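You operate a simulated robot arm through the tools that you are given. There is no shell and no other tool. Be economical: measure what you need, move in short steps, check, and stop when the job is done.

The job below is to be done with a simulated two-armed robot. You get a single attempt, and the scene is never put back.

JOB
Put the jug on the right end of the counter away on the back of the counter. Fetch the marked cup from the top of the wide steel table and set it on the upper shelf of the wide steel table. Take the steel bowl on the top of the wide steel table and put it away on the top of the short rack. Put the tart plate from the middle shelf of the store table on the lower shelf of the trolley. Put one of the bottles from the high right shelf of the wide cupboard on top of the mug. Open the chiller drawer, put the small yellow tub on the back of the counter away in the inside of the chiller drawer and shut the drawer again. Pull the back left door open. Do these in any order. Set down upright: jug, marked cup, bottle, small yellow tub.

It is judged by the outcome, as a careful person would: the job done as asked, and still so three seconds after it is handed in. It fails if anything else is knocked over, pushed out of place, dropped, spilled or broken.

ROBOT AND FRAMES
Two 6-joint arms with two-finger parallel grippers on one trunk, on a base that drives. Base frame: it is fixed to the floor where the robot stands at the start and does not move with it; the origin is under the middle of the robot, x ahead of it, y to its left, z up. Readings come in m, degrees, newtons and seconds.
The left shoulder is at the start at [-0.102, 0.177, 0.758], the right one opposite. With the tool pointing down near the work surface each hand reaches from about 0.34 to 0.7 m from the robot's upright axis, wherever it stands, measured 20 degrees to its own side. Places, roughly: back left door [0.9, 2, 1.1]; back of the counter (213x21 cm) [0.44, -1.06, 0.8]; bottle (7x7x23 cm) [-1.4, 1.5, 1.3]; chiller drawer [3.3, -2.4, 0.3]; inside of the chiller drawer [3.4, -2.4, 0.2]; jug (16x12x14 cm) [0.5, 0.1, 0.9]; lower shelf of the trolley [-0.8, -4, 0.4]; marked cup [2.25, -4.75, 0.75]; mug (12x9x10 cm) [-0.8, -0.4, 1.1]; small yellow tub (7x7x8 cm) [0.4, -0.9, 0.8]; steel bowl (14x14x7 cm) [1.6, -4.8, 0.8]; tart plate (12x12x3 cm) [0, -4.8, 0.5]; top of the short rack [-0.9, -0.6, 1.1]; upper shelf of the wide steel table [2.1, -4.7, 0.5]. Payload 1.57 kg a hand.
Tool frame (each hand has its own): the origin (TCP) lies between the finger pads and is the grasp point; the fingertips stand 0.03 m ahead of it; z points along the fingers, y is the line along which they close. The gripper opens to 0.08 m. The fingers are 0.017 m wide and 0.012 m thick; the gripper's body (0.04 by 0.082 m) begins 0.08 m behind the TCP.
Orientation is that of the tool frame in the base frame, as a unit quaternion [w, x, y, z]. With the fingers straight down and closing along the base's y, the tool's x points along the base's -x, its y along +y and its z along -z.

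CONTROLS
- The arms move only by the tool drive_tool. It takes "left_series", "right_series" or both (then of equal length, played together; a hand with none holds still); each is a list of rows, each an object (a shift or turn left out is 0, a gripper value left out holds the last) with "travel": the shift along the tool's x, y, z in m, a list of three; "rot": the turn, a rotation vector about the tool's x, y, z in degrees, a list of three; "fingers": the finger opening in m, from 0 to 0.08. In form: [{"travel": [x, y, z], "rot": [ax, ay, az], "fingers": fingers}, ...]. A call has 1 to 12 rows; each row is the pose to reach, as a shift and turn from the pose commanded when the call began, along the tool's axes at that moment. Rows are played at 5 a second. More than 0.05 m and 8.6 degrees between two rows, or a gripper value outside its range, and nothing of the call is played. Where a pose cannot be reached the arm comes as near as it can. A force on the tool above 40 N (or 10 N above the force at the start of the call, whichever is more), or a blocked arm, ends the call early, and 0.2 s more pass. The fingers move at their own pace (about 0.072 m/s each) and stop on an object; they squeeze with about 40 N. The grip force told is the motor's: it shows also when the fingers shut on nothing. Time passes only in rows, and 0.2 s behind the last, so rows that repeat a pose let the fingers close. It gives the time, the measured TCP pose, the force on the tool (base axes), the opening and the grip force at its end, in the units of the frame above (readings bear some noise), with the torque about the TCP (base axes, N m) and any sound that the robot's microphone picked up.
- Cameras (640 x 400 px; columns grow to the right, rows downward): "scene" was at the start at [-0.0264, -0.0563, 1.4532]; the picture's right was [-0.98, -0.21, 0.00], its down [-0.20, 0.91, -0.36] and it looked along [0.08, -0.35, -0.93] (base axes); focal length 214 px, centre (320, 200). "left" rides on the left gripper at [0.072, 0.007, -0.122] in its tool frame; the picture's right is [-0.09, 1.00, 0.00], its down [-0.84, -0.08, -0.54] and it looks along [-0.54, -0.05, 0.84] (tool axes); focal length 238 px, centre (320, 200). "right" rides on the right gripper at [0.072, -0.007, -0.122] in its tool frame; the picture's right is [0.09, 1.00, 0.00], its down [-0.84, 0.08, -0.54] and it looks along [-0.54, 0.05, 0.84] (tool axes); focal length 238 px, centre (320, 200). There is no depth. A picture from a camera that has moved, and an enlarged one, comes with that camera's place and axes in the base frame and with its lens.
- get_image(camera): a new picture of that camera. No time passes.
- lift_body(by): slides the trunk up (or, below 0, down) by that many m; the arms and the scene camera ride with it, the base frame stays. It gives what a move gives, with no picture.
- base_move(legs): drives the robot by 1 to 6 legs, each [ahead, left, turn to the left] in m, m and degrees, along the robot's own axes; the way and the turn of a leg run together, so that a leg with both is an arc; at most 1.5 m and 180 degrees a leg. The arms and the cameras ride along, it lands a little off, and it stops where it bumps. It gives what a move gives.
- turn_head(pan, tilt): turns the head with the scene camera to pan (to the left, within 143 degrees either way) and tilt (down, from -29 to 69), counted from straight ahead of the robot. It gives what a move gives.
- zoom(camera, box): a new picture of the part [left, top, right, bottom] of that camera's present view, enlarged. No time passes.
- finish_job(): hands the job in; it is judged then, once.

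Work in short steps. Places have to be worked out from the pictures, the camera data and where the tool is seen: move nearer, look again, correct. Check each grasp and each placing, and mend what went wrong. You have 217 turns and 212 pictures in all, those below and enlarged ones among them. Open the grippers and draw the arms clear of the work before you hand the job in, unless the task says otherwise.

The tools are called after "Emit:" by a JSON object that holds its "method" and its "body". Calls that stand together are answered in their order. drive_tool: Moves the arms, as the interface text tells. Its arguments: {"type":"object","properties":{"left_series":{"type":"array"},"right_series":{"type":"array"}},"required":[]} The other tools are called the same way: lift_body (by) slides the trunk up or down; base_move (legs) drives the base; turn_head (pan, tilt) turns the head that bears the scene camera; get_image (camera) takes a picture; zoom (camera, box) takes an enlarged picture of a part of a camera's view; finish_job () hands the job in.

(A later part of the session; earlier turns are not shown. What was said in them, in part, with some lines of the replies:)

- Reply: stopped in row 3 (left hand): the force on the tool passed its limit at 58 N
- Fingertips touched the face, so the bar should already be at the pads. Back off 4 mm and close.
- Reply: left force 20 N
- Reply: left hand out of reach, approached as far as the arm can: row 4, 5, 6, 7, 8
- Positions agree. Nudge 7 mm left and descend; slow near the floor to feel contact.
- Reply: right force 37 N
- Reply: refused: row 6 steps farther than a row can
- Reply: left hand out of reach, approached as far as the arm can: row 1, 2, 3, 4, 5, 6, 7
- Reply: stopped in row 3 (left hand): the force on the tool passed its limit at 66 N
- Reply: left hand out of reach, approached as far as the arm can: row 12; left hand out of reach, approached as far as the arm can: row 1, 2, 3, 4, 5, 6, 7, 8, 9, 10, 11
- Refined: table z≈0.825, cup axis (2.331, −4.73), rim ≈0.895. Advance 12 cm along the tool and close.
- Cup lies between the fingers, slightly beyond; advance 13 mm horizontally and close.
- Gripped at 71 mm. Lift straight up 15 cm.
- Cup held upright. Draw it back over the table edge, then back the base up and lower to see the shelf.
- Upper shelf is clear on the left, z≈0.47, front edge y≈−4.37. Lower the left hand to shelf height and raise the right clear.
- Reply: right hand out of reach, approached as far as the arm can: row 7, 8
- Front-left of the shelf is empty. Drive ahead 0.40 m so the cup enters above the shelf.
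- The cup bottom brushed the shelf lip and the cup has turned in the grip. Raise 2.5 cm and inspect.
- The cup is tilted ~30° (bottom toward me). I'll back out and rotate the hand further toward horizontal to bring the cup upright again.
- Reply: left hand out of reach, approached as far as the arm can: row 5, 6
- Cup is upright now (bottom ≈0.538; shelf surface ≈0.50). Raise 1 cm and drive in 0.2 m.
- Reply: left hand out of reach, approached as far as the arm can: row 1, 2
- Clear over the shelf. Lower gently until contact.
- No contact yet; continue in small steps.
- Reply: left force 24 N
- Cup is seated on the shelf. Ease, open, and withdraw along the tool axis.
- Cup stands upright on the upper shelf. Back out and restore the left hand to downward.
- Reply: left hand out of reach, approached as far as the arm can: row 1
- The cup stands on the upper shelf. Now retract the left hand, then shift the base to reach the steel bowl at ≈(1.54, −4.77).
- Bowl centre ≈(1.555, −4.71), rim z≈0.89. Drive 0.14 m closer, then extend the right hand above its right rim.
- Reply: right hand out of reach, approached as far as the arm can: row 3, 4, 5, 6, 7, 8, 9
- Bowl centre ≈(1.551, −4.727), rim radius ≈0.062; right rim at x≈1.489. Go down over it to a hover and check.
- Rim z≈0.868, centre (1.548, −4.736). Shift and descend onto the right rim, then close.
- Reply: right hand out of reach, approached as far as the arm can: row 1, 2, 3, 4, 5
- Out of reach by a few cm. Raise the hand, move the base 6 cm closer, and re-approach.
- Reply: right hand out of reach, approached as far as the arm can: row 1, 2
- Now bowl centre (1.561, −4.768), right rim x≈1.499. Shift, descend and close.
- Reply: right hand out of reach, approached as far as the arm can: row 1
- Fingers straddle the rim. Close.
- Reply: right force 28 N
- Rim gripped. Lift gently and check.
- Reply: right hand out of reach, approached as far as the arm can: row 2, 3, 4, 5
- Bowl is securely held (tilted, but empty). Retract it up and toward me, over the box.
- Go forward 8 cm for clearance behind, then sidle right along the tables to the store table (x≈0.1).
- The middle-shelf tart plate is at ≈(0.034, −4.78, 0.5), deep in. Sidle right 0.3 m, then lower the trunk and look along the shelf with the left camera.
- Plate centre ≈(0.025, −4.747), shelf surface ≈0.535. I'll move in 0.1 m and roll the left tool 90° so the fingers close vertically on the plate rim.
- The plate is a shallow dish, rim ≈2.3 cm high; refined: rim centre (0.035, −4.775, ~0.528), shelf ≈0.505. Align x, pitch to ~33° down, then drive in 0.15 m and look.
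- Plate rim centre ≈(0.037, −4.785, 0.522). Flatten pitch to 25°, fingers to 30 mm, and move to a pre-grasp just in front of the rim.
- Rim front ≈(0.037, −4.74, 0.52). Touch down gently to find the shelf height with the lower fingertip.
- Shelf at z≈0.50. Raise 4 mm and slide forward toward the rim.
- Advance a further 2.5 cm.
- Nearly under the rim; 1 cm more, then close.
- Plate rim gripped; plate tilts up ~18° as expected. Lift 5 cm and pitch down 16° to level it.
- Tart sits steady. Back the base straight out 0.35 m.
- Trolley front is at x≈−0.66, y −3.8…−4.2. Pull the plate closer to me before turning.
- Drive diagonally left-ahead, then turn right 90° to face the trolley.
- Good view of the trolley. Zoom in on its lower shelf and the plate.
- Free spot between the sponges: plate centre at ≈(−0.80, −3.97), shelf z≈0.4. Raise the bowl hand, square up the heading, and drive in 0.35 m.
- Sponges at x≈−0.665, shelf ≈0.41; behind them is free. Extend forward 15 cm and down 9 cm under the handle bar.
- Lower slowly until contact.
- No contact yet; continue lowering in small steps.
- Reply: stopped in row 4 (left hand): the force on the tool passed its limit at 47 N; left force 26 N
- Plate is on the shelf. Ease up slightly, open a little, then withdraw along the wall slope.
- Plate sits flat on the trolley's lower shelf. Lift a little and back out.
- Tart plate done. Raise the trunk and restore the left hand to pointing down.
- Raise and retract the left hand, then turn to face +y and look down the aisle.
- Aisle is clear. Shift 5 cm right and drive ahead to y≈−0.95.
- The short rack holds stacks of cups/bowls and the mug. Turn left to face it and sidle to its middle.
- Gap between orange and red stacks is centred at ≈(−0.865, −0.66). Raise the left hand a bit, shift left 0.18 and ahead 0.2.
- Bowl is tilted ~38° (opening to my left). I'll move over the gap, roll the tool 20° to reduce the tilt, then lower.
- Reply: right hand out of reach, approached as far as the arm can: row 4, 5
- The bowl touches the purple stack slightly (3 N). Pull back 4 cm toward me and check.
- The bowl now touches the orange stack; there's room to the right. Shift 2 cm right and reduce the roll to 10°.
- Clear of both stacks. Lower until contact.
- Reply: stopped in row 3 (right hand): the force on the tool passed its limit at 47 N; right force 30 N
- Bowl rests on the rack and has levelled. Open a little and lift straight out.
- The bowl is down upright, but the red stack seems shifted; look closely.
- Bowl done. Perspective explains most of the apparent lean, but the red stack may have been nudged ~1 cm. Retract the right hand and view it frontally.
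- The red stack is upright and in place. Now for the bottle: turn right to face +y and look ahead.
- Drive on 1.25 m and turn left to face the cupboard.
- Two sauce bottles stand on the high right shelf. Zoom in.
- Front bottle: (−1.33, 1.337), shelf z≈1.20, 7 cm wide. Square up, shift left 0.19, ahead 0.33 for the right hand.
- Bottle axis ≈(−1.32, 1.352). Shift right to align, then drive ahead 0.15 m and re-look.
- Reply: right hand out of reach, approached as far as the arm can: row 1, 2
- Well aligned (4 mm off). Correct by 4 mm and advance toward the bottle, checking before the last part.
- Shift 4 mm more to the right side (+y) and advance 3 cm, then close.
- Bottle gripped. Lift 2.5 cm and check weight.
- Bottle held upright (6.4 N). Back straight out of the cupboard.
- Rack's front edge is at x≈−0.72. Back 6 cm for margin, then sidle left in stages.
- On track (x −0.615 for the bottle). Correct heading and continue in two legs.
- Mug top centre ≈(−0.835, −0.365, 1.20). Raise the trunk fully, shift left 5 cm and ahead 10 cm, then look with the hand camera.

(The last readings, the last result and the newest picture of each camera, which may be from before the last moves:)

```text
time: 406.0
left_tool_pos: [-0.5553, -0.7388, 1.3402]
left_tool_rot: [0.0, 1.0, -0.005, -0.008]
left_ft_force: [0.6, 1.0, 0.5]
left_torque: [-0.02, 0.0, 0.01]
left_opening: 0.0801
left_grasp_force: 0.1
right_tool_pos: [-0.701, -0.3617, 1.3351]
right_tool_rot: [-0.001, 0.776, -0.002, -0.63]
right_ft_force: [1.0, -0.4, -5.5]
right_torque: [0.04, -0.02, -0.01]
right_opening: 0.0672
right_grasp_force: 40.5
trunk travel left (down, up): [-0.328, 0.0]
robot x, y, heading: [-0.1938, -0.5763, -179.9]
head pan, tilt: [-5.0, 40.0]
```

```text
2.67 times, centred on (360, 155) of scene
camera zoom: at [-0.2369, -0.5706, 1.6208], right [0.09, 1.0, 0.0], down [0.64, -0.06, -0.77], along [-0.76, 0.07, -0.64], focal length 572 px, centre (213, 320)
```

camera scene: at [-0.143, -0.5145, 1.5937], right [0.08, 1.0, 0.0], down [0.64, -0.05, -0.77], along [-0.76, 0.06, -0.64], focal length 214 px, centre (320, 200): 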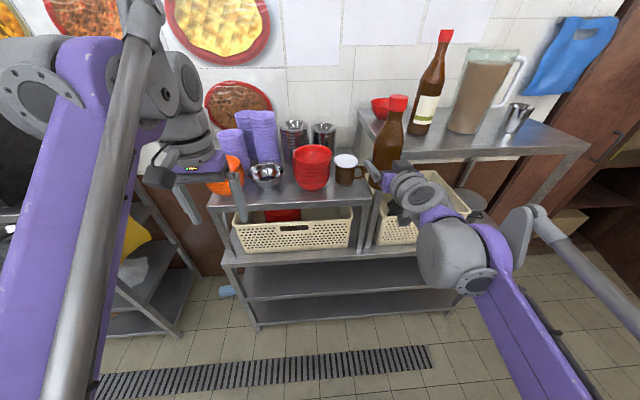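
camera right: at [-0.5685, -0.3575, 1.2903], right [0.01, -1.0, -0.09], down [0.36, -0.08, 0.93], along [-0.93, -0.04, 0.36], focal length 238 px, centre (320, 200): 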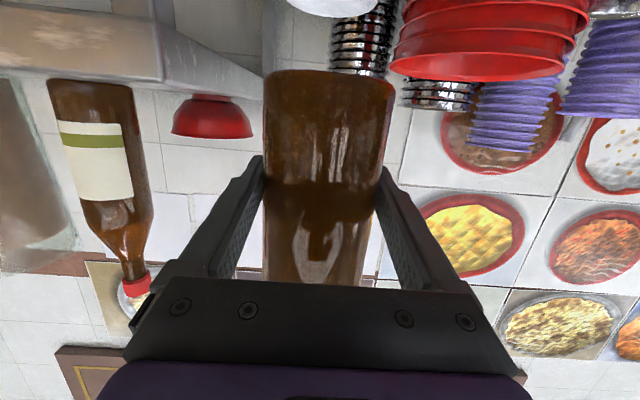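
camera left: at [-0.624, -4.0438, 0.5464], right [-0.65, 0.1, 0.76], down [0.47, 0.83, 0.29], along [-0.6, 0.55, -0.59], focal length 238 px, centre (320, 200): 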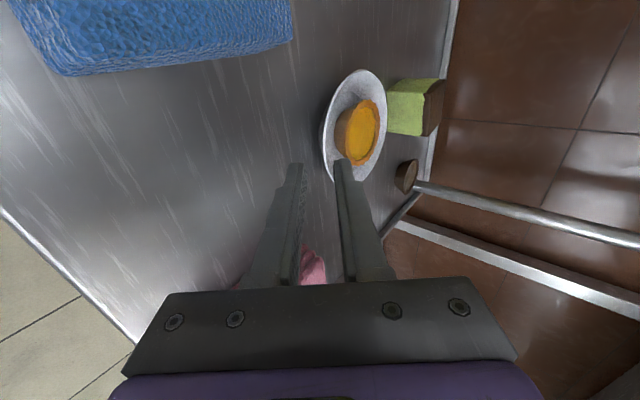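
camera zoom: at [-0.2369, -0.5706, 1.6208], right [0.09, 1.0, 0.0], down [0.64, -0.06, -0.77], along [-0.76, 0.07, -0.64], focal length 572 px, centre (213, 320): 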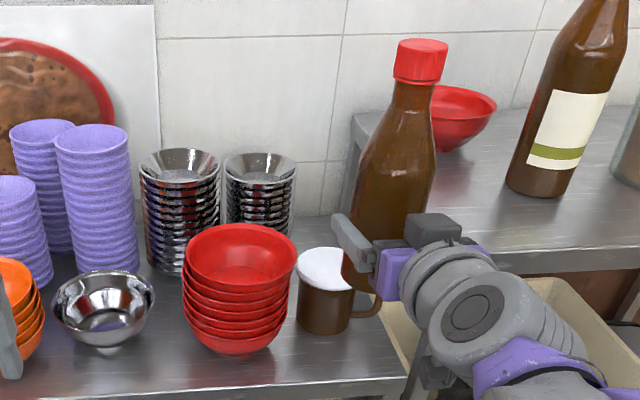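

Mug top centre ≈(−0.85, −0.364, 1.18). Drive ahead 0.13 m with the bottle above it.

Emit:
{"method": "base_move", "body": {"legs": [[0.13, 0, 0]]}}

Emit:
{"method": "get_image", "body": {"camera": "right"}}

Emit:
{"method": "zoom", "body": {"camera": "scene", "box": [270, 80, 450, 230]}}

```text
time: 407.3
left_tool_pos: [-0.6842, -0.7363, 1.3408]
left_tool_rot: [0.001, 1.0, -0.007, -0.008]
left_ft_force: [-0.1, 0.9, -0.1]
left_torque: [0.0, 0.01, -0.01]
left_opening: 0.08
left_grasp_force: 0.0
right_tool_pos: [-0.8301, -0.3596, 1.336]
right_tool_rot: [-0.003, 0.775, -0.004, -0.631]
right_ft_force: [0.2, -0.3, -6.0]
right_torque: [0.0, 0.03, 0.0]
right_opening: 0.0671
right_grasp_force: 40.3
trunk travel left (down, up): [-0.328, 0.0]
robot x, y, heading: [-0.3239, -0.5743, 179.6]
head pan, tilt: [-5.0, 40.0]
```

```text
55 pictures are left
camera right: at [-0.6955, -0.3555, 1.2903], right [0.01, -1.0, -0.09], down [0.36, -0.08, 0.93], along [-0.93, -0.04, 0.36], focal length 238 px, centre (320, 200)
```

right: 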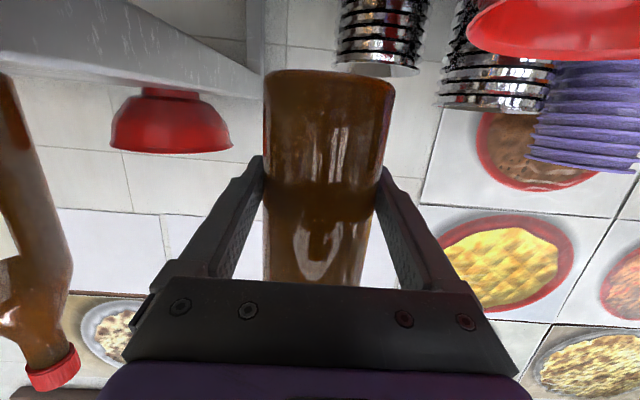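

```text
2.67 times, centred on (360, 155) of scene
camera zoom: at [-0.3649, -0.5701, 1.6208], right [0.09, 1.0, 0.0], down [0.64, -0.06, -0.77], along [-0.76, 0.07, -0.64], focal length 572 px, centre (213, 320)
```

zoom: 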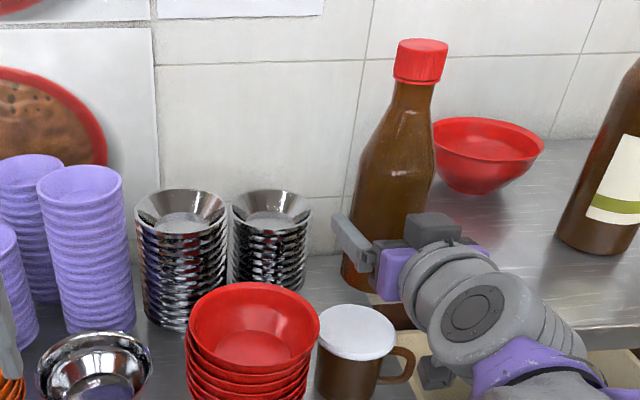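

Bottle is over the mug. Nudge 5 mm and lower slowly to contact.

Emit:
{"method": "drive_tool", "body": {"right_series": [{"travel": [0.015, 0.003, 0.003]}, {"travel": [0.03, 0.005, 0.006]}, {"travel": [0.042, 0.005, 0.0085]}, {"travel": [0.05, 0.005, 0.01]}, {"travel": [0.055, 0.005, 0.011]}]}}

Emit:
{"method": "zoom", "body": {"camera": "scene", "box": [330, 90, 450, 240]}}

Emit:
{"method": "get_image", "body": {"camera": "right"}}

```text
time: 408.5
left_tool_pos: [-0.6861, -0.7373, 1.3418]
left_tool_rot: [0.001, 1.0, -0.007, -0.008]
left_ft_force: [-0.5, 0.7, 0.0]
left_torque: [0.0, 0.01, 0.01]
left_opening: 0.0802
left_grasp_force: 0.0
right_tool_pos: [-0.8304, -0.3658, 1.2791]
right_tool_rot: [-0.003, 0.776, -0.004, -0.631]
right_ft_force: [-0.6, -0.1, -5.7]
right_torque: [0.01, -0.03, 0.0]
right_opening: 0.0673
right_grasp_force: 39.9
trunk travel left (down, up): [-0.328, 0.0]
robot x, y, heading: [-0.3231, -0.5764, 179.9]
head pan, tilt: [-5.0, 40.0]
```

```text
2.67 times, centred on (390, 165) of scene
camera zoom: at [-0.3667, -0.57, 1.621], right [0.09, 1.0, 0.0], down [0.64, -0.06, -0.77], along [-0.76, 0.07, -0.64], focal length 572 px, centre (133, 293)
```

zoom: 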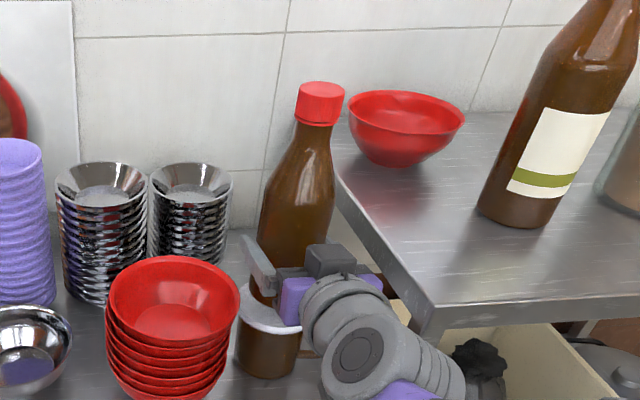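

```text
52 pictures are left
camera right: at [-0.697, -0.3603, 1.2338], right [0.01, -1.0, -0.09], down [0.36, -0.08, 0.93], along [-0.93, -0.04, 0.36], focal length 238 px, centre (320, 200)
```

right: 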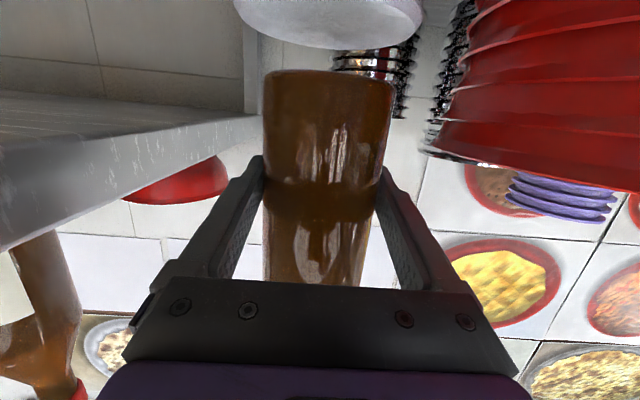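

Bottle and lid are laterally aligned; gap ≈1–3 cm. Lower in 4 mm steps.

Emit:
{"method": "drive_tool", "body": {"right_series": [{"travel": [0.004, 0, 0.0008]}, {"travel": [0.008, 0, 0.0016]}, {"travel": [0.012, 0, 0.0024]}, {"travel": [0.015, 0, 0.003]}, {"travel": [0.018, 0, 0.0036]}, {"travel": [0.018, 0, 0.0036]}]}}

Emit:
{"method": "get_image", "body": {"camera": "right"}}

```text
time: 409.9
left_tool_pos: [-0.686, -0.7367, 1.3423]
left_tool_rot: [0.001, 1.0, -0.007, -0.006]
left_ft_force: [-0.9, 0.1, 0.5]
left_torque: [0.01, -0.01, 0.03]
left_opening: 0.0799
left_grasp_force: 0.0
right_tool_pos: [-0.8305, -0.3645, 1.2604]
right_tool_rot: [-0.003, 0.776, -0.004, -0.631]
right_ft_force: [0.4, -0.1, -5.1]
right_torque: [-0.04, 0.02, 0.01]
right_opening: 0.067
right_grasp_force: 40.0
trunk travel left (down, up): [-0.328, 0.0]
robot x, y, heading: [-0.3244, -0.5784, 179.8]
head pan, tilt: [-5.0, 40.0]
```

```text
51 pictures are left
camera right: at [-0.6969, -0.3603, 1.2166], right [0.01, -1.0, -0.09], down [0.36, -0.08, 0.93], along [-0.93, -0.04, 0.36], focal length 238 px, centre (320, 200)
```

right: 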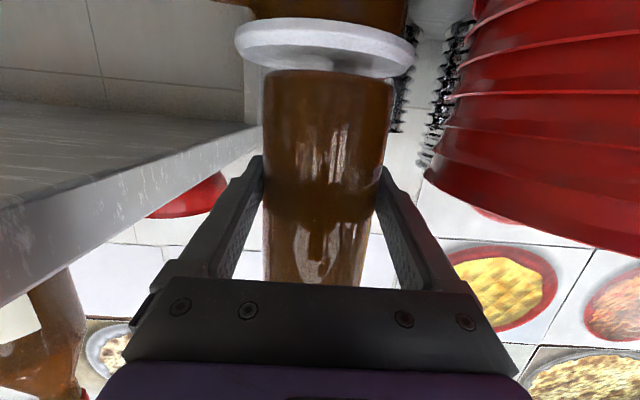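

Bottle is centred over the lid. Continue lowering to contact.

Emit:
{"method": "drive_tool", "body": {"right_series": [{"travel": [0.003, 0, 0.0006]}, {"travel": [0.006, 0, 0.0012]}, {"travel": [0.009, 0, 0.0018]}, {"travel": [0.012, 0, 0.0024]}, {"travel": [0.015, 0, 0.003]}, {"travel": [0.018, 0, 0.0036]}]}}

Emit:
{"method": "get_image", "body": {"camera": "right"}}

```text
time: 411.3
left_tool_pos: [-0.6844, -0.7385, 1.3426]
left_tool_rot: [0.0, 1.0, -0.007, -0.008]
left_ft_force: [-0.5, 0.2, 0.9]
left_torque: [-0.01, -0.01, 0.02]
left_opening: 0.0798
left_grasp_force: 0.0
right_tool_pos: [-0.8288, -0.3642, 1.2439]
right_tool_rot: [-0.003, 0.775, -0.004, -0.633]
right_ft_force: [-4.1, 2.1, 27.2]
right_torque: [0.6, 0.21, 0.0]
right_opening: 0.0672
right_grasp_force: 39.5
trunk travel left (down, up): [-0.328, 0.0]
robot x, y, heading: [-0.3242, -0.5734, 179.6]
head pan, tilt: [-5.0, 40.0]
```

```text
50 pictures are left
camera right: at [-0.695, -0.3602, 1.199], right [0.01, -1.0, -0.09], down [0.36, -0.08, 0.93], along [-0.93, -0.04, 0.36], focal length 238 px, centre (320, 200)
```

right: 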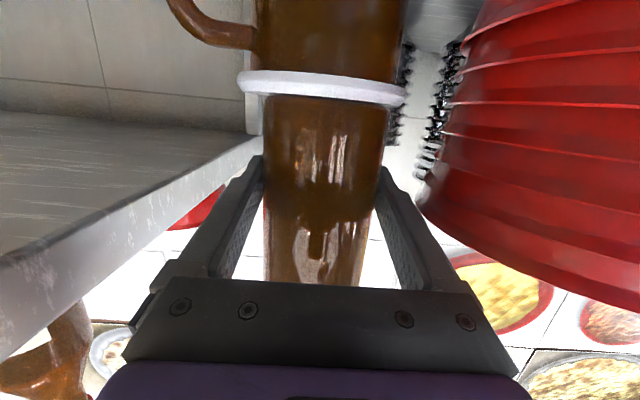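

Bottle is seated on the mug. Ease the load, open, and withdraw straight back.

Emit:
{"method": "drive_tool", "body": {"right_series": [{"travel": [-0.003, 0, 0]}, {"travel": [-0.003, 0, 0], "fingers": 0.08}, {"travel": [-0.003, 0, 0], "fingers": 0.08}, {"travel": [-0.003, 0, 0], "fingers": 0.08}, {"travel": [0.001, 0, -0.02]}, {"travel": [0.005, 0, -0.04]}, {"travel": [0.012, 0, -0.07]}]}}

Emit:
{"method": "get_image", "body": {"camera": "right"}}

```text
time: 412.9
left_tool_pos: [-0.6834, -0.7376, 1.3416]
left_tool_rot: [0.0, 1.0, -0.007, -0.008]
left_ft_force: [0.3, -1.0, -0.1]
left_torque: [0.03, 0.01, 0.02]
left_opening: 0.0801
left_grasp_force: 0.1
right_tool_pos: [-0.757, -0.3671, 1.2474]
right_tool_rot: [-0.003, 0.776, -0.004, -0.631]
right_ft_force: [0.5, 0.5, 0.6]
right_torque: [0.0, 0.01, 0.04]
right_opening: 0.0798
right_grasp_force: 0.2
trunk travel left (down, up): [-0.328, 0.0]
robot x, y, heading: [-0.3222, -0.5768, 179.6]
head pan, tilt: [-5.0, 40.0]
```

```text
49 pictures are left
camera right: at [-0.6239, -0.3631, 1.203], right [0.01, -1.0, -0.09], down [0.36, -0.08, 0.93], along [-0.93, -0.04, 0.36], focal length 238 px, centre (320, 200)
```

right: 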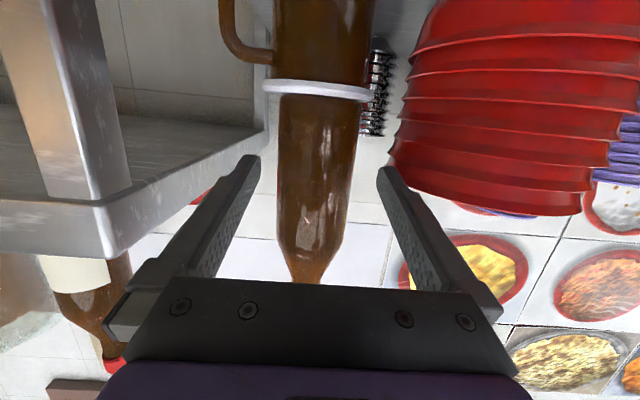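

Bottle stands on the mug. Back away and check.

Emit:
{"method": "base_move", "body": {"legs": [[-0.2, 0, 0.2]]}}

Emit:
{"method": "zoom", "body": {"camera": "scene", "box": [220, 80, 460, 240]}}

```text
time: 414.5
left_tool_pos: [-0.4861, -0.7395, 1.3417]
left_tool_rot: [0.0, 1.0, -0.006, -0.008]
left_ft_force: [-1.4, 0.1, 1.1]
left_torque: [0.03, 0.02, 0.04]
left_opening: 0.0799
left_grasp_force: 0.0
right_tool_pos: [-0.561, -0.3691, 1.2483]
right_tool_rot: [-0.003, 0.775, -0.004, -0.632]
right_ft_force: [0.8, -0.5, 0.4]
right_torque: [-0.02, 0.0, -0.02]
right_opening: 0.0799
right_grasp_force: 0.1
trunk travel left (down, up): [-0.328, 0.0]
robot x, y, heading: [-0.1251, -0.5788, 179.8]
head pan, tilt: [-5.0, 40.0]
```

```text
2.50 times, centred on (340, 160) of scene
camera zoom: at [-0.1673, -0.5709, 1.6213], right [0.09, 1.0, 0.0], down [0.64, -0.06, -0.77], along [-0.76, 0.07, -0.64], focal length 536 px, centre (270, 300)
```

zoom: 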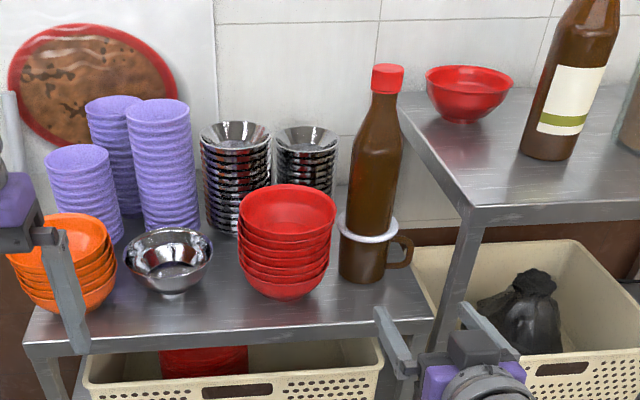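

Bottle and everything on the rack look right. Restore the right hand to pointing down and turn to face +y.

Emit:
{"method": "drive_tool", "body": {"right_series": [{"travel": [-0.01, 0, -0.02], "rot": [0, 7.3, 0]}, {"travel": [-0.02, 0, -0.03], "rot": [0, 14.6, 0]}, {"travel": [-0.03, 0, -0.04], "rot": [0, 21.8, 0]}, {"travel": [-0.04, 0, -0.05], "rot": [0, 29, 0]}, {"travel": [-0.05, 0, -0.06], "rot": [0, 36.3, 0]}, {"travel": [-0.05, 0, -0.07], "rot": [0, 43.6, 0]}, {"travel": [-0.05, 0, -0.08], "rot": [0, 50.9, 0]}, {"travel": [-0.05, 0, -0.09], "rot": [0, 58.2, 0]}, {"travel": [-0.05, 0, -0.1], "rot": [0, 65.5, 0]}, {"travel": [-0.05, 0, -0.1], "rot": [0, 72.8, 0]}, {"travel": [-0.05, 0, -0.1], "rot": [0, 78, 0]}]}}

Emit:
{"method": "base_move", "body": {"legs": [[-0.03, 0, 0], [0, 0, -45], [0, 0, -45], [1.0, 0, 0]]}}

Emit:
{"method": "turn_head", "body": {"pan": -35, "tilt": 20}}

Emit:
{"method": "get_image", "body": {"camera": "scene"}}

```text
time: 416.9
left_tool_pos: [-0.4861, -0.7384, 1.3417]
left_tool_rot: [0.0, 1.0, -0.006, -0.007]
left_ft_force: [-0.5, -0.1, -0.1]
left_torque: [0.0, -0.01, -0.04]
left_opening: 0.0798
left_grasp_force: 0.1
right_tool_pos: [-0.4728, -0.3708, 1.3165]
right_tool_rot: [0.0, 1.0, -0.004, -0.002]
right_ft_force: [0.2, 0.1, 0.0]
right_torque: [0.01, 0.01, 0.03]
right_opening: 0.0799
right_grasp_force: 0.0
trunk travel left (down, up): [-0.328, 0.0]
robot x, y, heading: [-0.1247, -0.5797, 179.5]
head pan, tilt: [-5.0, 40.0]
```

```text
time: 426.5
left_tool_pos: [-0.2964, 0.7794, 1.3408]
left_tool_rot: [-0.006, 0.711, -0.703, -0.006]
left_ft_force: [-0.2, -1.2, 0.2]
left_torque: [0.03, 0.0, -0.02]
left_opening: 0.08
left_grasp_force: 0.0
right_tool_pos: [0.0726, 0.7758, 1.3163]
right_tool_rot: [-0.002, 0.712, -0.702, -0.002]
right_ft_force: [-1.2, -0.3, 0.6]
right_torque: [-0.02, -0.01, -0.01]
right_opening: 0.0802
right_grasp_force: 0.1
trunk travel left (down, up): [-0.328, 0.0]
robot x, y, heading: [-0.1264, 0.4241, 91.1]
head pan, tilt: [-5.0, 40.0]
```

```text
time: 427.5
left_tool_pos: [-0.2967, 0.7809, 1.341]
left_tool_rot: [-0.005, 0.711, -0.703, -0.006]
left_ft_force: [-0.1, 1.5, 0.0]
left_torque: [0.0, 0.01, -0.03]
left_opening: 0.0801
left_grasp_force: 0.0
right_tool_pos: [0.0721, 0.7758, 1.3167]
right_tool_rot: [-0.003, 0.711, -0.703, -0.001]
right_ft_force: [-0.4, -0.7, 0.2]
right_torque: [-0.01, 0.0, -0.01]
right_opening: 0.0798
right_grasp_force: 0.1
trunk travel left (down, up): [-0.328, 0.0]
robot x, y, heading: [-0.1284, 0.422, 91.3]
head pan, tilt: [-35.0, 20.0]
```

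```text
47 pictures are left
camera scene: at [-0.0736, 0.4566, 1.6524], right [0.83, -0.56, 0.0], down [-0.19, -0.28, -0.94], along [0.52, 0.78, -0.34], focal length 214 px, centre (320, 200)
```

scene: 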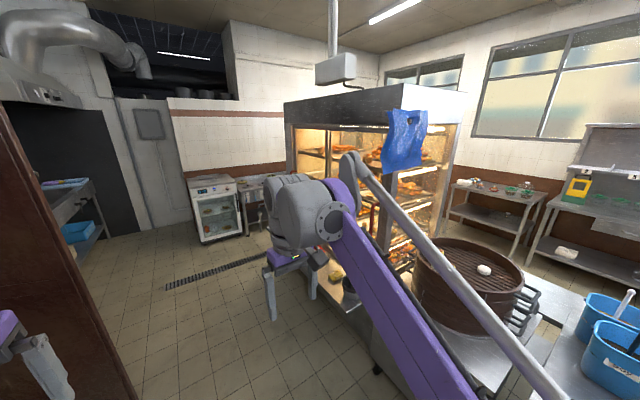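

The display case's robot-side has red-handled glass doors. Drive ahead to y≈1.75 and turn right to face it.

Emit:
{"method": "base_move", "body": {"legs": [[0, 0.05, -1.2], [1.3, 0, 0], [0, 0, -45], [0, 0, -45]]}}

Emit:
{"method": "turn_head", "body": {"pan": 0, "tilt": 25}}

Emit:
{"method": "get_image", "body": {"camera": "scene"}}

```text
time: 438.8
left_tool_pos: [0.1577, 1.8928, 1.3412]
left_tool_rot: [0.008, -0.011, 1.0, 0.0]
left_ft_force: [-0.8, 0.2, 0.2]
left_torque: [-0.02, -0.02, 0.01]
left_opening: 0.0801
left_grasp_force: 0.0
right_tool_pos: [0.1562, 1.5241, 1.3173]
right_tool_rot: [0.002, -0.013, 1.0, 0.0]
right_ft_force: [0.9, -0.3, 0.5]
right_torque: [-0.01, 0.01, 0.03]
right_opening: 0.0799
right_grasp_force: 0.0
trunk travel left (down, up): [-0.328, 0.0]
robot x, y, heading: [-0.1964, 1.7192, 1.9]
head pan, tilt: [-35.0, 20.0]
```

```text
time: 439.8
left_tool_pos: [0.1585, 1.8912, 1.342]
left_tool_rot: [0.007, -0.012, 1.0, 0.0]
left_ft_force: [-0.3, 1.3, 0.6]
left_torque: [-0.01, -0.01, -0.02]
left_opening: 0.0802
left_grasp_force: 0.0
right_tool_pos: [0.1577, 1.524, 1.3171]
right_tool_rot: [0.002, -0.013, 1.0, 0.0]
right_ft_force: [0.3, -0.8, -0.4]
right_torque: [0.01, 0.0, 0.02]
right_opening: 0.0801
right_grasp_force: 0.2
trunk travel left (down, up): [-0.328, 0.0]
robot x, y, heading: [-0.196, 1.7197, 2.0]
head pan, tilt: [0.0, 25.0]
```

```text
46 pictures are left
camera scene: at [-0.1475, 1.7188, 1.6444], right [0.03, -1.0, 0.0], down [-0.42, -0.01, -0.91], along [0.91, 0.03, -0.42], focal length 214 px, centre (320, 200)
```

scene: 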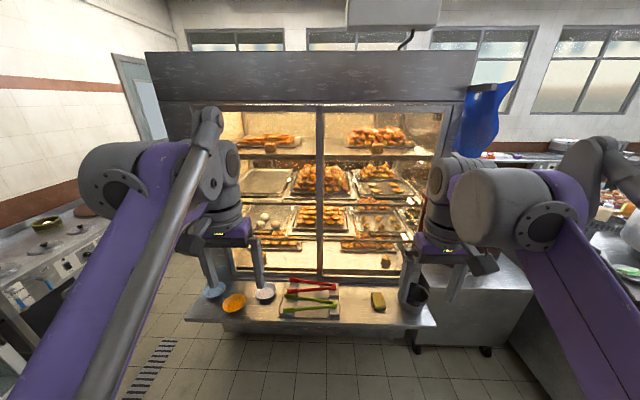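

Zoom in to find the left door's handle.

Emit:
{"method": "zoom", "body": {"camera": "scene", "box": [150, 80, 480, 300]}}

```text
1.82 times, centred on (315, 190) of scene
camera zoom: at [-0.1475, 1.7188, 1.6444], right [0.03, -1.0, 0.0], down [-0.42, -0.01, -0.91], along [0.91, 0.03, -0.42], focal length 390 px, centre (329, 218)
```

zoom: 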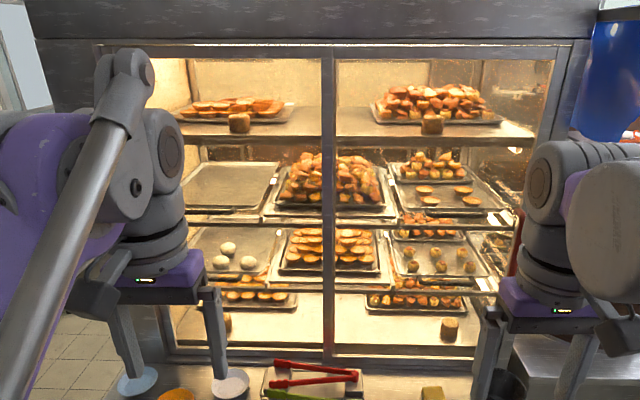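

Left door's handle is hidden behind my arm. Move forward 0.1 and left 0.3 for a view.

Emit:
{"method": "base_move", "body": {"legs": [[0.1, 0, -2], [0, 0.33, 0]]}}

Emit:
{"method": "turn_head", "body": {"pan": 0, "tilt": 35}}

Emit:
{"method": "get_image", "body": {"camera": "scene"}}

```text
time: 444.1
left_tool_pos: [0.2626, 2.211, 1.3421]
left_tool_rot: [0.007, 0.009, 1.0, 0.0]
left_ft_force: [0.6, 0.2, 0.4]
left_torque: [0.01, -0.01, 0.02]
left_opening: 0.08
left_grasp_force: 0.0
right_tool_pos: [0.2487, 1.8443, 1.3166]
right_tool_rot: [0.003, 0.007, 1.0, 0.0]
right_ft_force: [0.4, 0.1, 0.0]
right_torque: [-0.03, -0.01, -0.01]
right_opening: 0.0799
right_grasp_force: 0.2
trunk travel left (down, up): [-0.328, 0.0]
robot x, y, heading: [-0.0983, 2.0495, -0.5]
head pan, tilt: [0.0, 25.0]
```

```text
time: 444.8
left_tool_pos: [0.2629, 2.2126, 1.3426]
left_tool_rot: [0.008, 0.009, 1.0, 0.0]
left_ft_force: [-0.8, 0.4, 0.6]
left_torque: [0.01, -0.01, 0.0]
left_opening: 0.08
left_grasp_force: 0.0
right_tool_pos: [0.2484, 1.8436, 1.3172]
right_tool_rot: [0.002, 0.007, 1.0, 0.0]
right_ft_force: [0.9, 1.3, -0.7]
right_torque: [0.0, 0.0, 0.02]
right_opening: 0.0798
right_grasp_force: 0.1
trunk travel left (down, up): [-0.328, 0.0]
robot x, y, heading: [-0.0972, 2.0519, -0.7]
head pan, tilt: [0.0, 35.0]
```

```text
44 pictures are left
camera scene: at [-0.0525, 2.0506, 1.6287], right [-0.01, -1.0, 0.0], down [-0.57, 0.0, -0.82], along [0.82, -0.01, -0.57], focal length 214 px, centre (320, 200)
```

scene: 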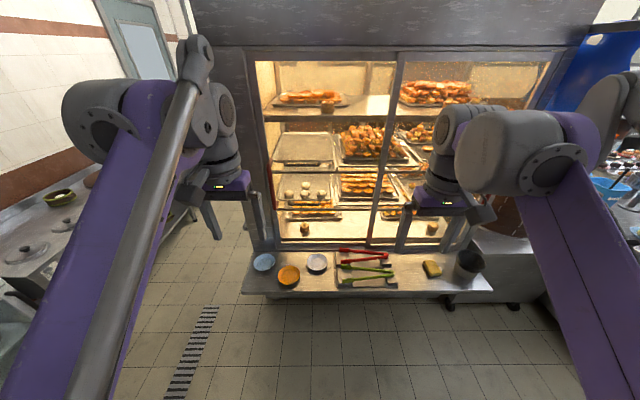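

Zoom on the left door's outer edge.

Emit:
{"method": "zoom", "body": {"camera": "scene", "box": [220, 40, 420, 290]}}

```text
1.60 times, centred on (320, 165) of scene
camera zoom: at [-0.0525, 2.0506, 1.6287], right [-0.01, -1.0, 0.0], down [-0.57, 0.0, -0.82], along [0.82, -0.01, -0.57], focal length 343 px, centre (320, 256)
```

zoom: 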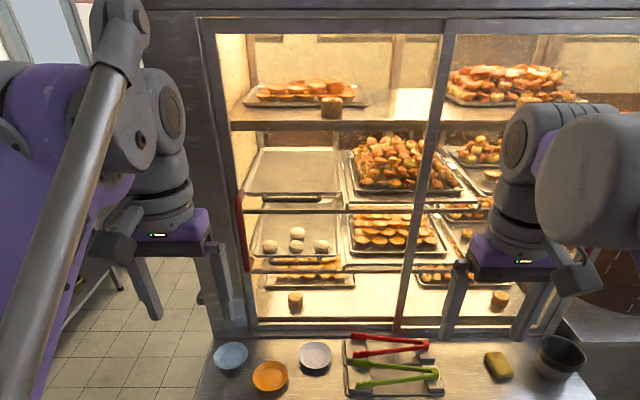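

Red vertical handle is on the left door's outer (left) edge at ≈(0.85, 2.28, 1.09), so it hinges near the middle (y≈1.72). Bring the left tool to horizontal pointing +x at handle height.

Emit:
{"method": "drive_tool", "body": {"left_series": [{"travel": [-0.015, 0, 0.023], "rot": [0, -7.3, 0]}, {"travel": [-0.03, 0, 0.046], "rot": [0, -14.6, 0]}, {"travel": [-0.045, 0, 0.069], "rot": [0, -21.8, 0]}, {"travel": [-0.06, 0, 0.092], "rot": [0, -29, 0]}, {"travel": [-0.075, 0, 0.115], "rot": [0, -36.3, 0]}, {"travel": [-0.09, 0, 0.138], "rot": [0, -43.6, 0]}, {"travel": [-0.105, 0, 0.161], "rot": [0, -50.9, 0]}, {"travel": [-0.12, 0, 0.184], "rot": [0, -58.2, 0]}, {"travel": [-0.135, 0, 0.207], "rot": [0, -65.5, 0]}, {"travel": [-0.15, 0, 0.23], "rot": [0, -72.8, 0]}, {"travel": [-0.16, 0, 0.25], "rot": [0, -80, 0]}, {"travel": [-0.16, 0, 0.25], "rot": [0, -80, 0]}]}}

Emit:
{"method": "get_image", "body": {"camera": "left"}}

Emit:
{"method": "get_image", "body": {"camera": "scene"}}

```text
time: 447.4
left_tool_pos: [0.427, 2.2114, 1.0932]
left_tool_rot: [0.649, 0.006, 0.761, -0.005]
left_ft_force: [-0.5, -0.6, -0.4]
left_torque: [0.0, 0.0, 0.04]
left_opening: 0.0801
left_grasp_force: 0.1
right_tool_pos: [0.247, 1.8435, 1.3169]
right_tool_rot: [0.003, 0.005, 1.0, 0.0]
right_ft_force: [-0.4, 0.3, 0.1]
right_torque: [-0.02, -0.02, 0.01]
right_opening: 0.08
right_grasp_force: 0.0
trunk travel left (down, up): [-0.328, 0.0]
robot x, y, heading: [-0.0987, 2.0522, -0.3]
head pan, tilt: [0.0, 35.0]
```

```text
42 pictures are left
camera left: at [0.295, 2.2205, 1.0408], right [0.03, 1.0, 0.09], down [-0.41, -0.07, 0.91], along [0.91, -0.07, 0.4], focal length 238 px, centre (320, 200)
```

left: 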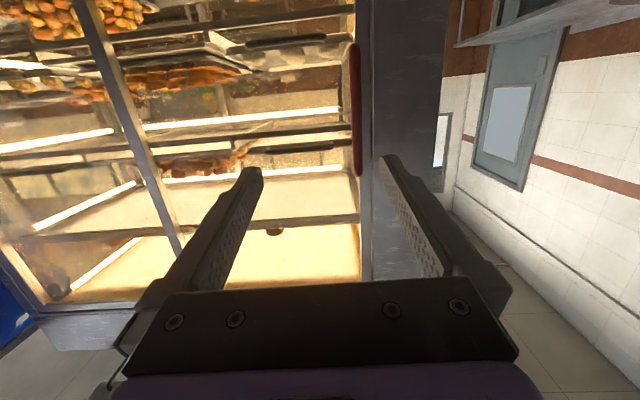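

```text
41 pictures are left
camera scene: at [-0.0534, 2.0504, 1.6286], right [-0.01, -1.0, 0.0], down [-0.57, 0.0, -0.82], along [0.82, -0.01, -0.57], focal length 214 px, centre (320, 200)
```

scene: 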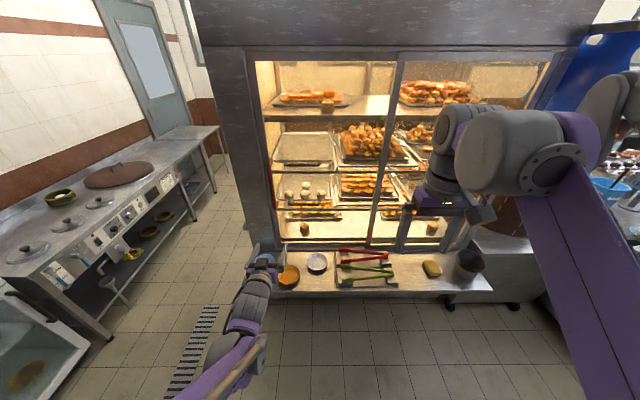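

Handle at ≈(0.825, 2.272, z 0.96–1.22). Shift left 6 cm, narrow the fingers, and drive forward 0.24 m.

Emit:
{"method": "drive_tool", "body": {"left_series": [{"travel": [0, 0.03, 0], "fingers": 0.06}, {"travel": [0, 0.061, 0]}, {"travel": [0, 0.061, 0]}]}}

Emit:
{"method": "base_move", "body": {"legs": [[0.24, 0, 0.3]]}}

Emit:
{"method": "get_image", "body": {"camera": "left"}}

```text
time: 448.2
left_tool_pos: [0.4277, 2.2712, 1.0953]
left_tool_rot: [0.648, 0.007, 0.761, -0.006]
left_ft_force: [-0.9, 0.0, 0.2]
left_torque: [-0.03, 0.02, -0.01]
left_opening: 0.06
left_grasp_force: 0.2
right_tool_pos: [0.2483, 1.8429, 1.3175]
right_tool_rot: [0.003, 0.007, 1.0, 0.0]
right_ft_force: [-0.7, 0.8, -0.4]
right_torque: [0.0, -0.03, 0.03]
right_opening: 0.08
right_grasp_force: 0.0
trunk travel left (down, up): [-0.328, 0.0]
robot x, y, heading: [-0.0975, 2.0503, -0.6]
head pan, tilt: [0.0, 35.0]
```

```text
time: 449.9
left_tool_pos: [0.666, 2.2727, 1.0933]
left_tool_rot: [0.649, 0.005, 0.761, -0.004]
left_ft_force: [-0.1, 0.3, 0.1]
left_torque: [0.04, -0.02, 0.01]
left_opening: 0.0599
left_grasp_force: 0.1
right_tool_pos: [0.4887, 1.8459, 1.3155]
right_tool_rot: [0.003, 0.003, 1.0, 0.0]
right_ft_force: [-0.4, -0.6, -1.1]
right_torque: [-0.03, -0.02, -0.02]
right_opening: 0.0801
right_grasp_force: 0.0
trunk travel left (down, up): [-0.328, 0.0]
robot x, y, heading: [0.1436, 2.0502, 0.2]
head pan, tilt: [0.0, 35.0]
```

```text
40 pictures are left
camera left: at [0.5336, 2.2817, 1.0414], right [0.03, 1.0, 0.09], down [-0.4, -0.07, 0.91], along [0.91, -0.06, 0.4], focal length 238 px, centre (320, 200)
```

left: 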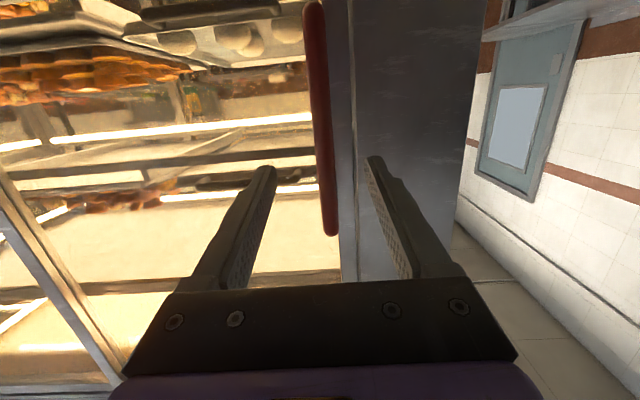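

Handle is centred between the fingers. Advance 15 cm and close.

Emit:
{"method": "drive_tool", "body": {"left_series": [{"travel": [0, 0, 0.04]}, {"travel": [0, 0, 0.08]}, {"travel": [0, 0, 0.12]}, {"travel": [0, 0, 0.15]}, {"travel": [0, 0, 0.15], "fingers": 0.0}, {"travel": [0, 0, 0.15], "fingers": 0.0}, {"travel": [0, 0, 0.15], "fingers": 0.0}, {"travel": [0, 0, 0.15], "fingers": 0.0}]}}

Emit:
{"method": "get_image", "body": {"camera": "left"}}

```text
time: 451.8
left_tool_pos: [0.8148, 2.2732, 1.0697]
left_tool_rot: [0.648, 0.005, 0.761, -0.004]
left_ft_force: [4.0, 7.2, 2.3]
left_torque: [-0.01, -0.21, 0.03]
left_opening: 0.0218
left_grasp_force: 34.8
right_tool_pos: [0.4889, 1.8447, 1.3167]
right_tool_rot: [0.002, 0.005, 1.0, 0.0]
right_ft_force: [-0.2, -0.1, 0.4]
right_torque: [0.02, 0.05, 0.0]
right_opening: 0.0801
right_grasp_force: 0.0
trunk travel left (down, up): [-0.328, 0.0]
robot x, y, heading: [0.1417, 2.0517, -0.0]
head pan, tilt: [0.0, 35.0]
```

```text
39 pictures are left
camera left: at [0.6826, 2.2805, 1.0176], right [0.03, 1.0, 0.09], down [-0.4, -0.07, 0.91], along [0.91, -0.06, 0.4], focal length 238 px, centre (320, 200)
```

left: 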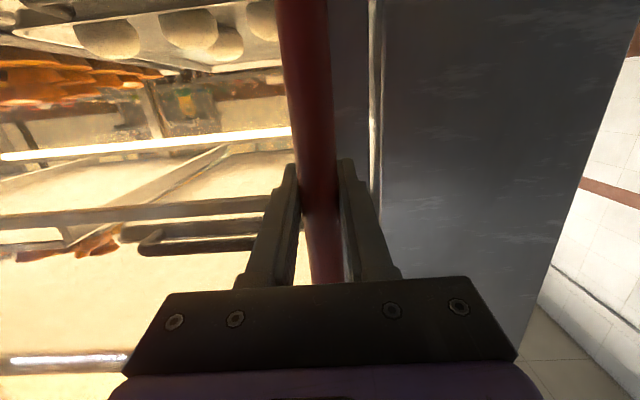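

Handle gripped (22 mm). Pull back 4 cm with the arm to see how the door moves.

Emit:
{"method": "drive_tool", "body": {"left_series": [{"travel": [0, 0, -0.01]}, {"travel": [0, 0, -0.02]}, {"travel": [0, 0, -0.03]}, {"travel": [0, 0, -0.045]}, {"travel": [0, -0.002, -0.06]}]}}

Emit:
{"method": "get_image", "body": {"camera": "left"}}

Emit:
{"method": "get_image", "body": {"camera": "scene"}}

```text
time: 452.2
left_tool_pos: [0.8097, 2.2707, 1.0708]
left_tool_rot: [0.648, 0.005, 0.762, -0.004]
left_ft_force: [33.1, 2.4, -5.7]
left_torque: [-0.01, -0.07, -0.05]
left_opening: 0.022
left_grasp_force: 35.0
right_tool_pos: [0.495, 1.8436, 1.3157]
right_tool_rot: [0.0, 0.006, 1.0, 0.0]
right_ft_force: [0.1, 0.1, -0.3]
right_torque: [0.03, 0.01, 0.01]
right_opening: 0.0798
right_grasp_force: 0.0
trunk travel left (down, up): [-0.328, 0.0]
robot x, y, heading: [0.1446, 2.0537, -0.2]
head pan, tilt: [0.0, 35.0]
stopped in row 2 (left hand): the force on the tool passed its limit at 67 N (the readings are from after the stop); the commanded pose is now the measured one
```

```text
38 pictures are left
camera left: at [0.6777, 2.2793, 1.0179], right [0.03, 1.0, 0.09], down [-0.4, -0.07, 0.91], along [0.92, -0.06, 0.4], focal length 238 px, centre (320, 200)
```

left: 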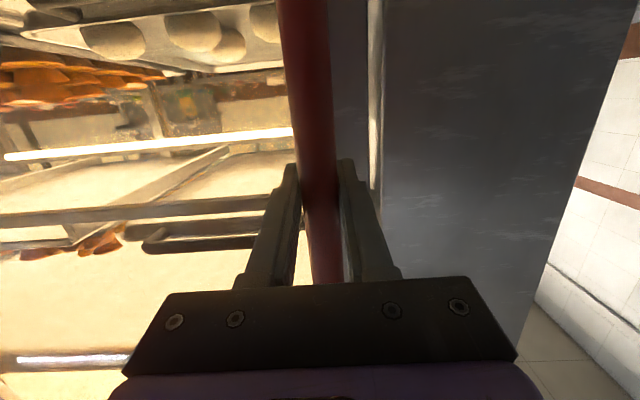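

```text
37 pictures are left
camera scene: at [0.1939, 2.0506, 1.6283], right [0.0, -1.0, 0.0], down [-0.58, 0.0, -0.82], along [0.82, 0.0, -0.58], focal length 214 px, centre (320, 200)
```

scene: 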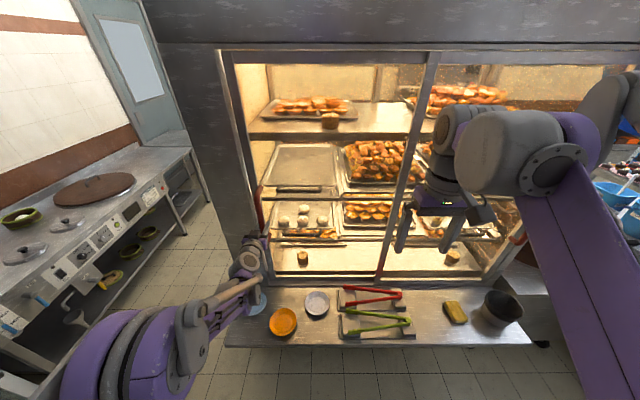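

Pulling outward is blocked (67 N): these look like sliding doors. Try sliding the handle to the right (−y) a few cm.

Emit:
{"method": "drive_tool", "body": {"left_series": [{"travel": [0, -0.008, 0.004]}, {"travel": [0, -0.016, 0.004]}, {"travel": [0, -0.024, 0.004]}, {"travel": [0, -0.035, 0.004]}]}}

Emit:
{"method": "get_image", "body": {"camera": "left"}}

```text
time: 453.2
left_tool_pos: [0.8102, 2.234, 1.0693]
left_tool_rot: [0.647, 0.006, 0.763, -0.004]
left_ft_force: [4.5, 2.2, -13.0]
left_torque: [-0.12, 0.27, -0.22]
left_opening: 0.0219
left_grasp_force: 34.1
right_tool_pos: [0.4915, 1.8428, 1.3174]
right_tool_rot: [0.001, 0.006, 1.0, 0.0]
right_ft_force: [-1.0, -0.1, -0.5]
right_torque: [-0.02, 0.04, 0.02]
right_opening: 0.0797
right_grasp_force: 0.0
trunk travel left (down, up): [-0.328, 0.0]
robot x, y, heading: [0.1415, 2.0523, -0.4]
head pan, tilt: [0.0, 35.0]
```

```text
36 pictures are left
camera left: at [0.6774, 2.2432, 1.018], right [0.03, 1.0, 0.09], down [-0.4, -0.07, 0.91], along [0.92, -0.06, 0.4], focal length 238 px, centre (320, 200)
```

left: 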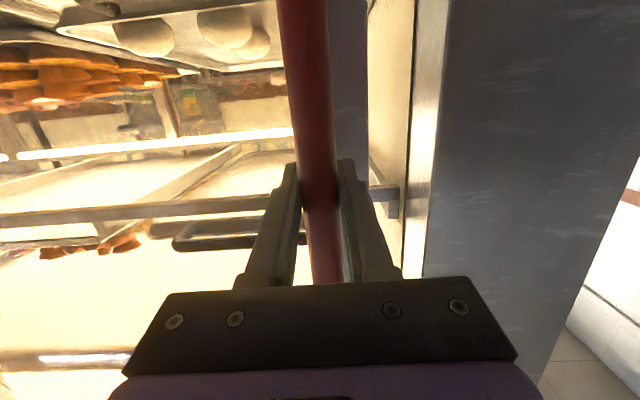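

The door slides right. Slide it further with the arm (0.2 m).

Emit:
{"method": "drive_tool", "body": {"left_series": [{"travel": [0, -0.03, 0.002]}, {"travel": [0, -0.06, 0.002]}, {"travel": [0, -0.09, 0.002]}, {"travel": [0, -0.12, 0.002]}, {"travel": [0, -0.15, 0.002]}, {"travel": [0, -0.18, 0.002]}, {"travel": [0, -0.2, 0.002]}]}}

Emit:
{"method": "get_image", "body": {"camera": "scene"}}

```text
time: 454.8
left_tool_pos: [0.8086, 2.0327, 1.0727]
left_tool_rot: [0.649, 0.007, 0.761, -0.005]
left_ft_force: [24.5, -4.6, 17.7]
left_torque: [-0.21, -0.02, -0.01]
left_opening: 0.0217
left_grasp_force: 34.7
right_tool_pos: [0.4924, 1.8429, 1.316]
right_tool_rot: [0.002, 0.005, 1.0, 0.0]
right_ft_force: [-0.7, -0.1, 0.3]
right_torque: [0.03, -0.01, -0.03]
right_opening: 0.0801
right_grasp_force: 0.0
trunk travel left (down, up): [-0.328, 0.0]
robot x, y, heading: [0.1461, 2.0515, -0.3]
head pan, tilt: [0.0, 35.0]
```

```text
35 pictures are left
camera scene: at [0.1911, 2.0481, 1.6289], right [0.0, -1.0, 0.0], down [-0.57, 0.0, -0.82], along [0.82, 0.0, -0.57], focal length 214 px, centre (320, 200)
```

scene: 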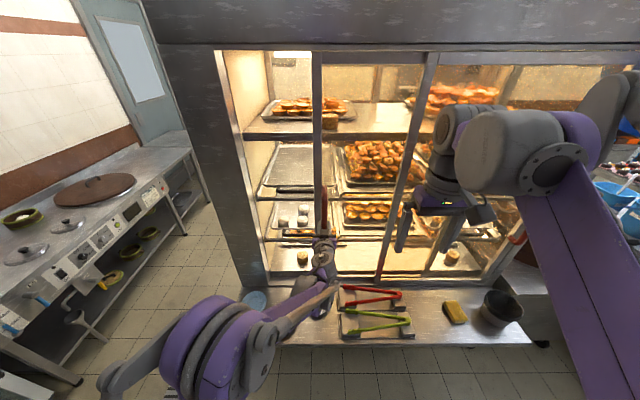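

Half open. Continue by sidling the base right 0.22 m, with a small relief in x.

Emit:
{"method": "drive_tool", "body": {"left_series": [{"travel": [0.003, 0, 0.004]}, {"travel": [0.003, 0, 0.004]}]}}

Emit:
{"method": "base_move", "body": {"legs": [[0, -0.12, 0], [0, -0.11, 0]]}}

Emit:
{"method": "get_image", "body": {"camera": "scene"}}

```text
time: 455.4
left_tool_pos: [0.8069, 2.0353, 1.07]
left_tool_rot: [0.649, 0.006, 0.76, -0.004]
left_ft_force: [8.0, -2.1, 32.9]
left_torque: [-0.07, 0.08, 0.04]
left_opening: 0.0216
left_grasp_force: 35.1
right_tool_pos: [0.4875, 1.8434, 1.3182]
right_tool_rot: [0.004, 0.005, 1.0, 0.0]
right_ft_force: [-0.4, 0.3, -0.4]
right_torque: [0.03, 0.0, 0.01]
right_opening: 0.08
right_grasp_force: 0.0
trunk travel left (down, up): [-0.328, 0.0]
robot x, y, heading: [0.1437, 2.0486, -0.2]
head pan, tilt: [0.0, 35.0]
```

```text
time: 458.4
left_tool_pos: [0.8085, 1.8135, 1.0679]
left_tool_rot: [0.65, 0.003, 0.76, -0.003]
left_ft_force: [-4.4, 12.1, 12.5]
left_torque: [-0.04, -0.09, -0.28]
left_opening: 0.0219
left_grasp_force: 34.8
right_tool_pos: [0.4886, 1.6192, 1.3182]
right_tool_rot: [0.003, 0.002, 1.0, 0.0]
right_ft_force: [0.0, -0.2, 0.7]
right_torque: [0.0, 0.04, 0.01]
right_opening: 0.0802
right_grasp_force: 0.1
trunk travel left (down, up): [-0.328, 0.0]
robot x, y, heading: [0.1429, 1.8247, 0.1]
head pan, tilt: [0.0, 35.0]
```

```text
34 pictures are left
camera scene: at [0.1854, 1.8238, 1.6286], right [0.0, -1.0, 0.0], down [-0.57, 0.0, -0.82], along [0.82, 0.0, -0.57], focal length 214 px, centre (320, 200)
```

scene: 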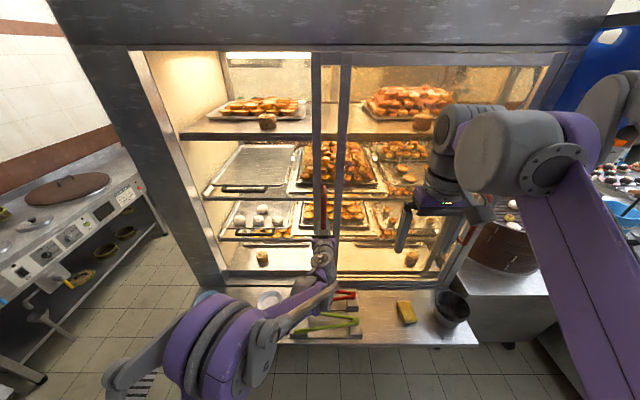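

Door is nearly fully open (0.46 m). Slide a little more until it stops.

Emit:
{"method": "drive_tool", "body": {"left_series": [{"travel": [0, -0.015, 0]}, {"travel": [0, -0.03, 0]}, {"travel": [0, -0.045, 0]}, {"travel": [0, -0.06, 0]}]}}

```text
time: 458.8
left_tool_pos: [0.8086, 1.8138, 1.0686]
left_tool_rot: [0.649, -0.008, 0.761, 0.011]
left_ft_force: [-6.7, 15.8, 9.1]
left_torque: [-0.37, -0.33, -0.19]
left_opening: 0.022
left_grasp_force: 35.2
right_tool_pos: [0.4889, 1.6199, 1.3176]
right_tool_rot: [0.004, 0.0, 1.0, 0.0]
right_ft_force: [0.0, -0.4, 0.0]
right_torque: [0.04, -0.02, -0.01]
right_opening: 0.08
right_grasp_force: 0.1
trunk travel left (down, up): [-0.328, 0.0]
robot x, y, heading: [0.1433, 1.824, 0.5]
head pan, tilt: [0.0, 35.0]
stopped in row 2 (left hand): the force on the tool passed its limit at 46 N (the readings are from after the stop); the commanded pose is now the measured one
```

At its end stop: fully open. Release and withdraw the hand, then verify.

Emit:
{"method": "drive_tool", "body": {"left_series": [{"travel": [0, 0, 0], "fingers": 0.07}, {"travel": [0, 0, 0], "fingers": 0.07}, {"travel": [0, 0, 0], "fingers": 0.07}, {"travel": [0, 0, -0.04]}, {"travel": [0, 0, -0.08]}, {"travel": [0, 0, -0.12]}, {"travel": [0, 0, -0.15]}]}}

Emit:
{"method": "base_move", "body": {"legs": [[-0.2, 0, 0]]}}

Emit:
{"method": "get_image", "body": {"camera": "scene"}}

```text
time: 460.4
left_tool_pos: [0.6602, 1.8061, 1.0904]
left_tool_rot: [0.648, -0.004, 0.762, 0.007]
left_ft_force: [0.3, 0.2, 0.5]
left_torque: [-0.03, -0.01, 0.02]
left_opening: 0.0701
left_grasp_force: 0.1
right_tool_pos: [0.4906, 1.6202, 1.3167]
right_tool_rot: [0.003, 0.0, 1.0, 0.0]
right_ft_force: [-0.2, -0.6, 0.4]
right_torque: [0.03, -0.03, 0.0]
right_opening: 0.0798
right_grasp_force: 0.0
trunk travel left (down, up): [-0.328, 0.0]
robot x, y, heading: [0.1446, 1.8261, 0.4]
head pan, tilt: [0.0, 35.0]
```

```text
time: 462.0
left_tool_pos: [0.4677, 1.8078, 1.0893]
left_tool_rot: [0.648, -0.005, 0.762, 0.008]
left_ft_force: [0.0, 0.7, 0.9]
left_torque: [0.0, 0.01, 0.0]
left_opening: 0.0698
left_grasp_force: 0.0
right_tool_pos: [0.2994, 1.6203, 1.3177]
right_tool_rot: [0.003, -0.001, 1.0, 0.0]
right_ft_force: [0.0, -0.4, -0.2]
right_torque: [-0.02, -0.03, 0.03]
right_opening: 0.0799
right_grasp_force: 0.1
trunk travel left (down, up): [-0.328, 0.0]
robot x, y, heading: [-0.0506, 1.8186, 0.5]
head pan, tilt: [0.0, 35.0]
```

```text
33 pictures are left
camera scene: at [-0.0048, 1.8215, 1.6289], right [0.01, -1.0, 0.0], down [-0.57, 0.0, -0.82], along [0.82, 0.01, -0.57], focal length 214 px, centre (320, 200)
```

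scene: 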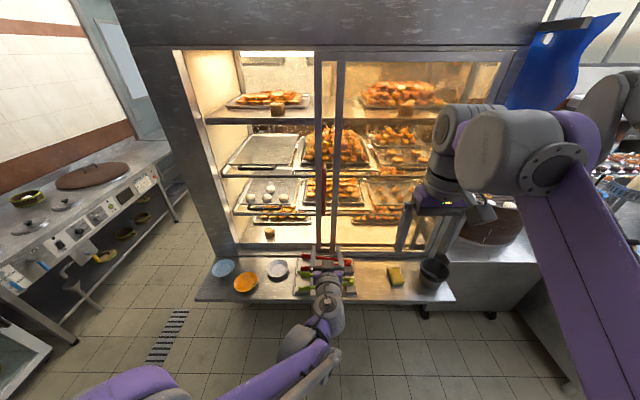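

The left door stands fully open, the grippers are empty and open, and both arms are clear. All seven jobs were checked after placing, so I'm handing in.

Emit:
{"method": "finish_job", "body": {}}

```text
The job is handed in.
```

I finished all seven jobs and handed them in; each placing was checked in a picture.

- **Jug:** upright on the back of the counter. It touched a cooker's control box on the way down; I lifted it clear and set it nearer the edge.
- **Marked cup:** the "75 ml" cup stands upright on the upper shelf of the wide steel table. Its base brushed the shelf lip and it tilted about 30° in my grip before I levelled it. I heard no spill, but the cup seemed to hold something brown.
- **Steel bowl:** on the top of the short rack. It touched the purple and orange stacks on the way in; both are still standing, and the orange one may have moved a few millimetres.
- **Tart plate:** flat on the lower shelf of the trolley, with the tart still on it.
- **Bottle:** upright on top of the mug.
- **Small yellow tub:** upright inside the chiller drawer, and the drawer is shut.
- **Back left door:** it turned out to slide, so I slid it fully open.
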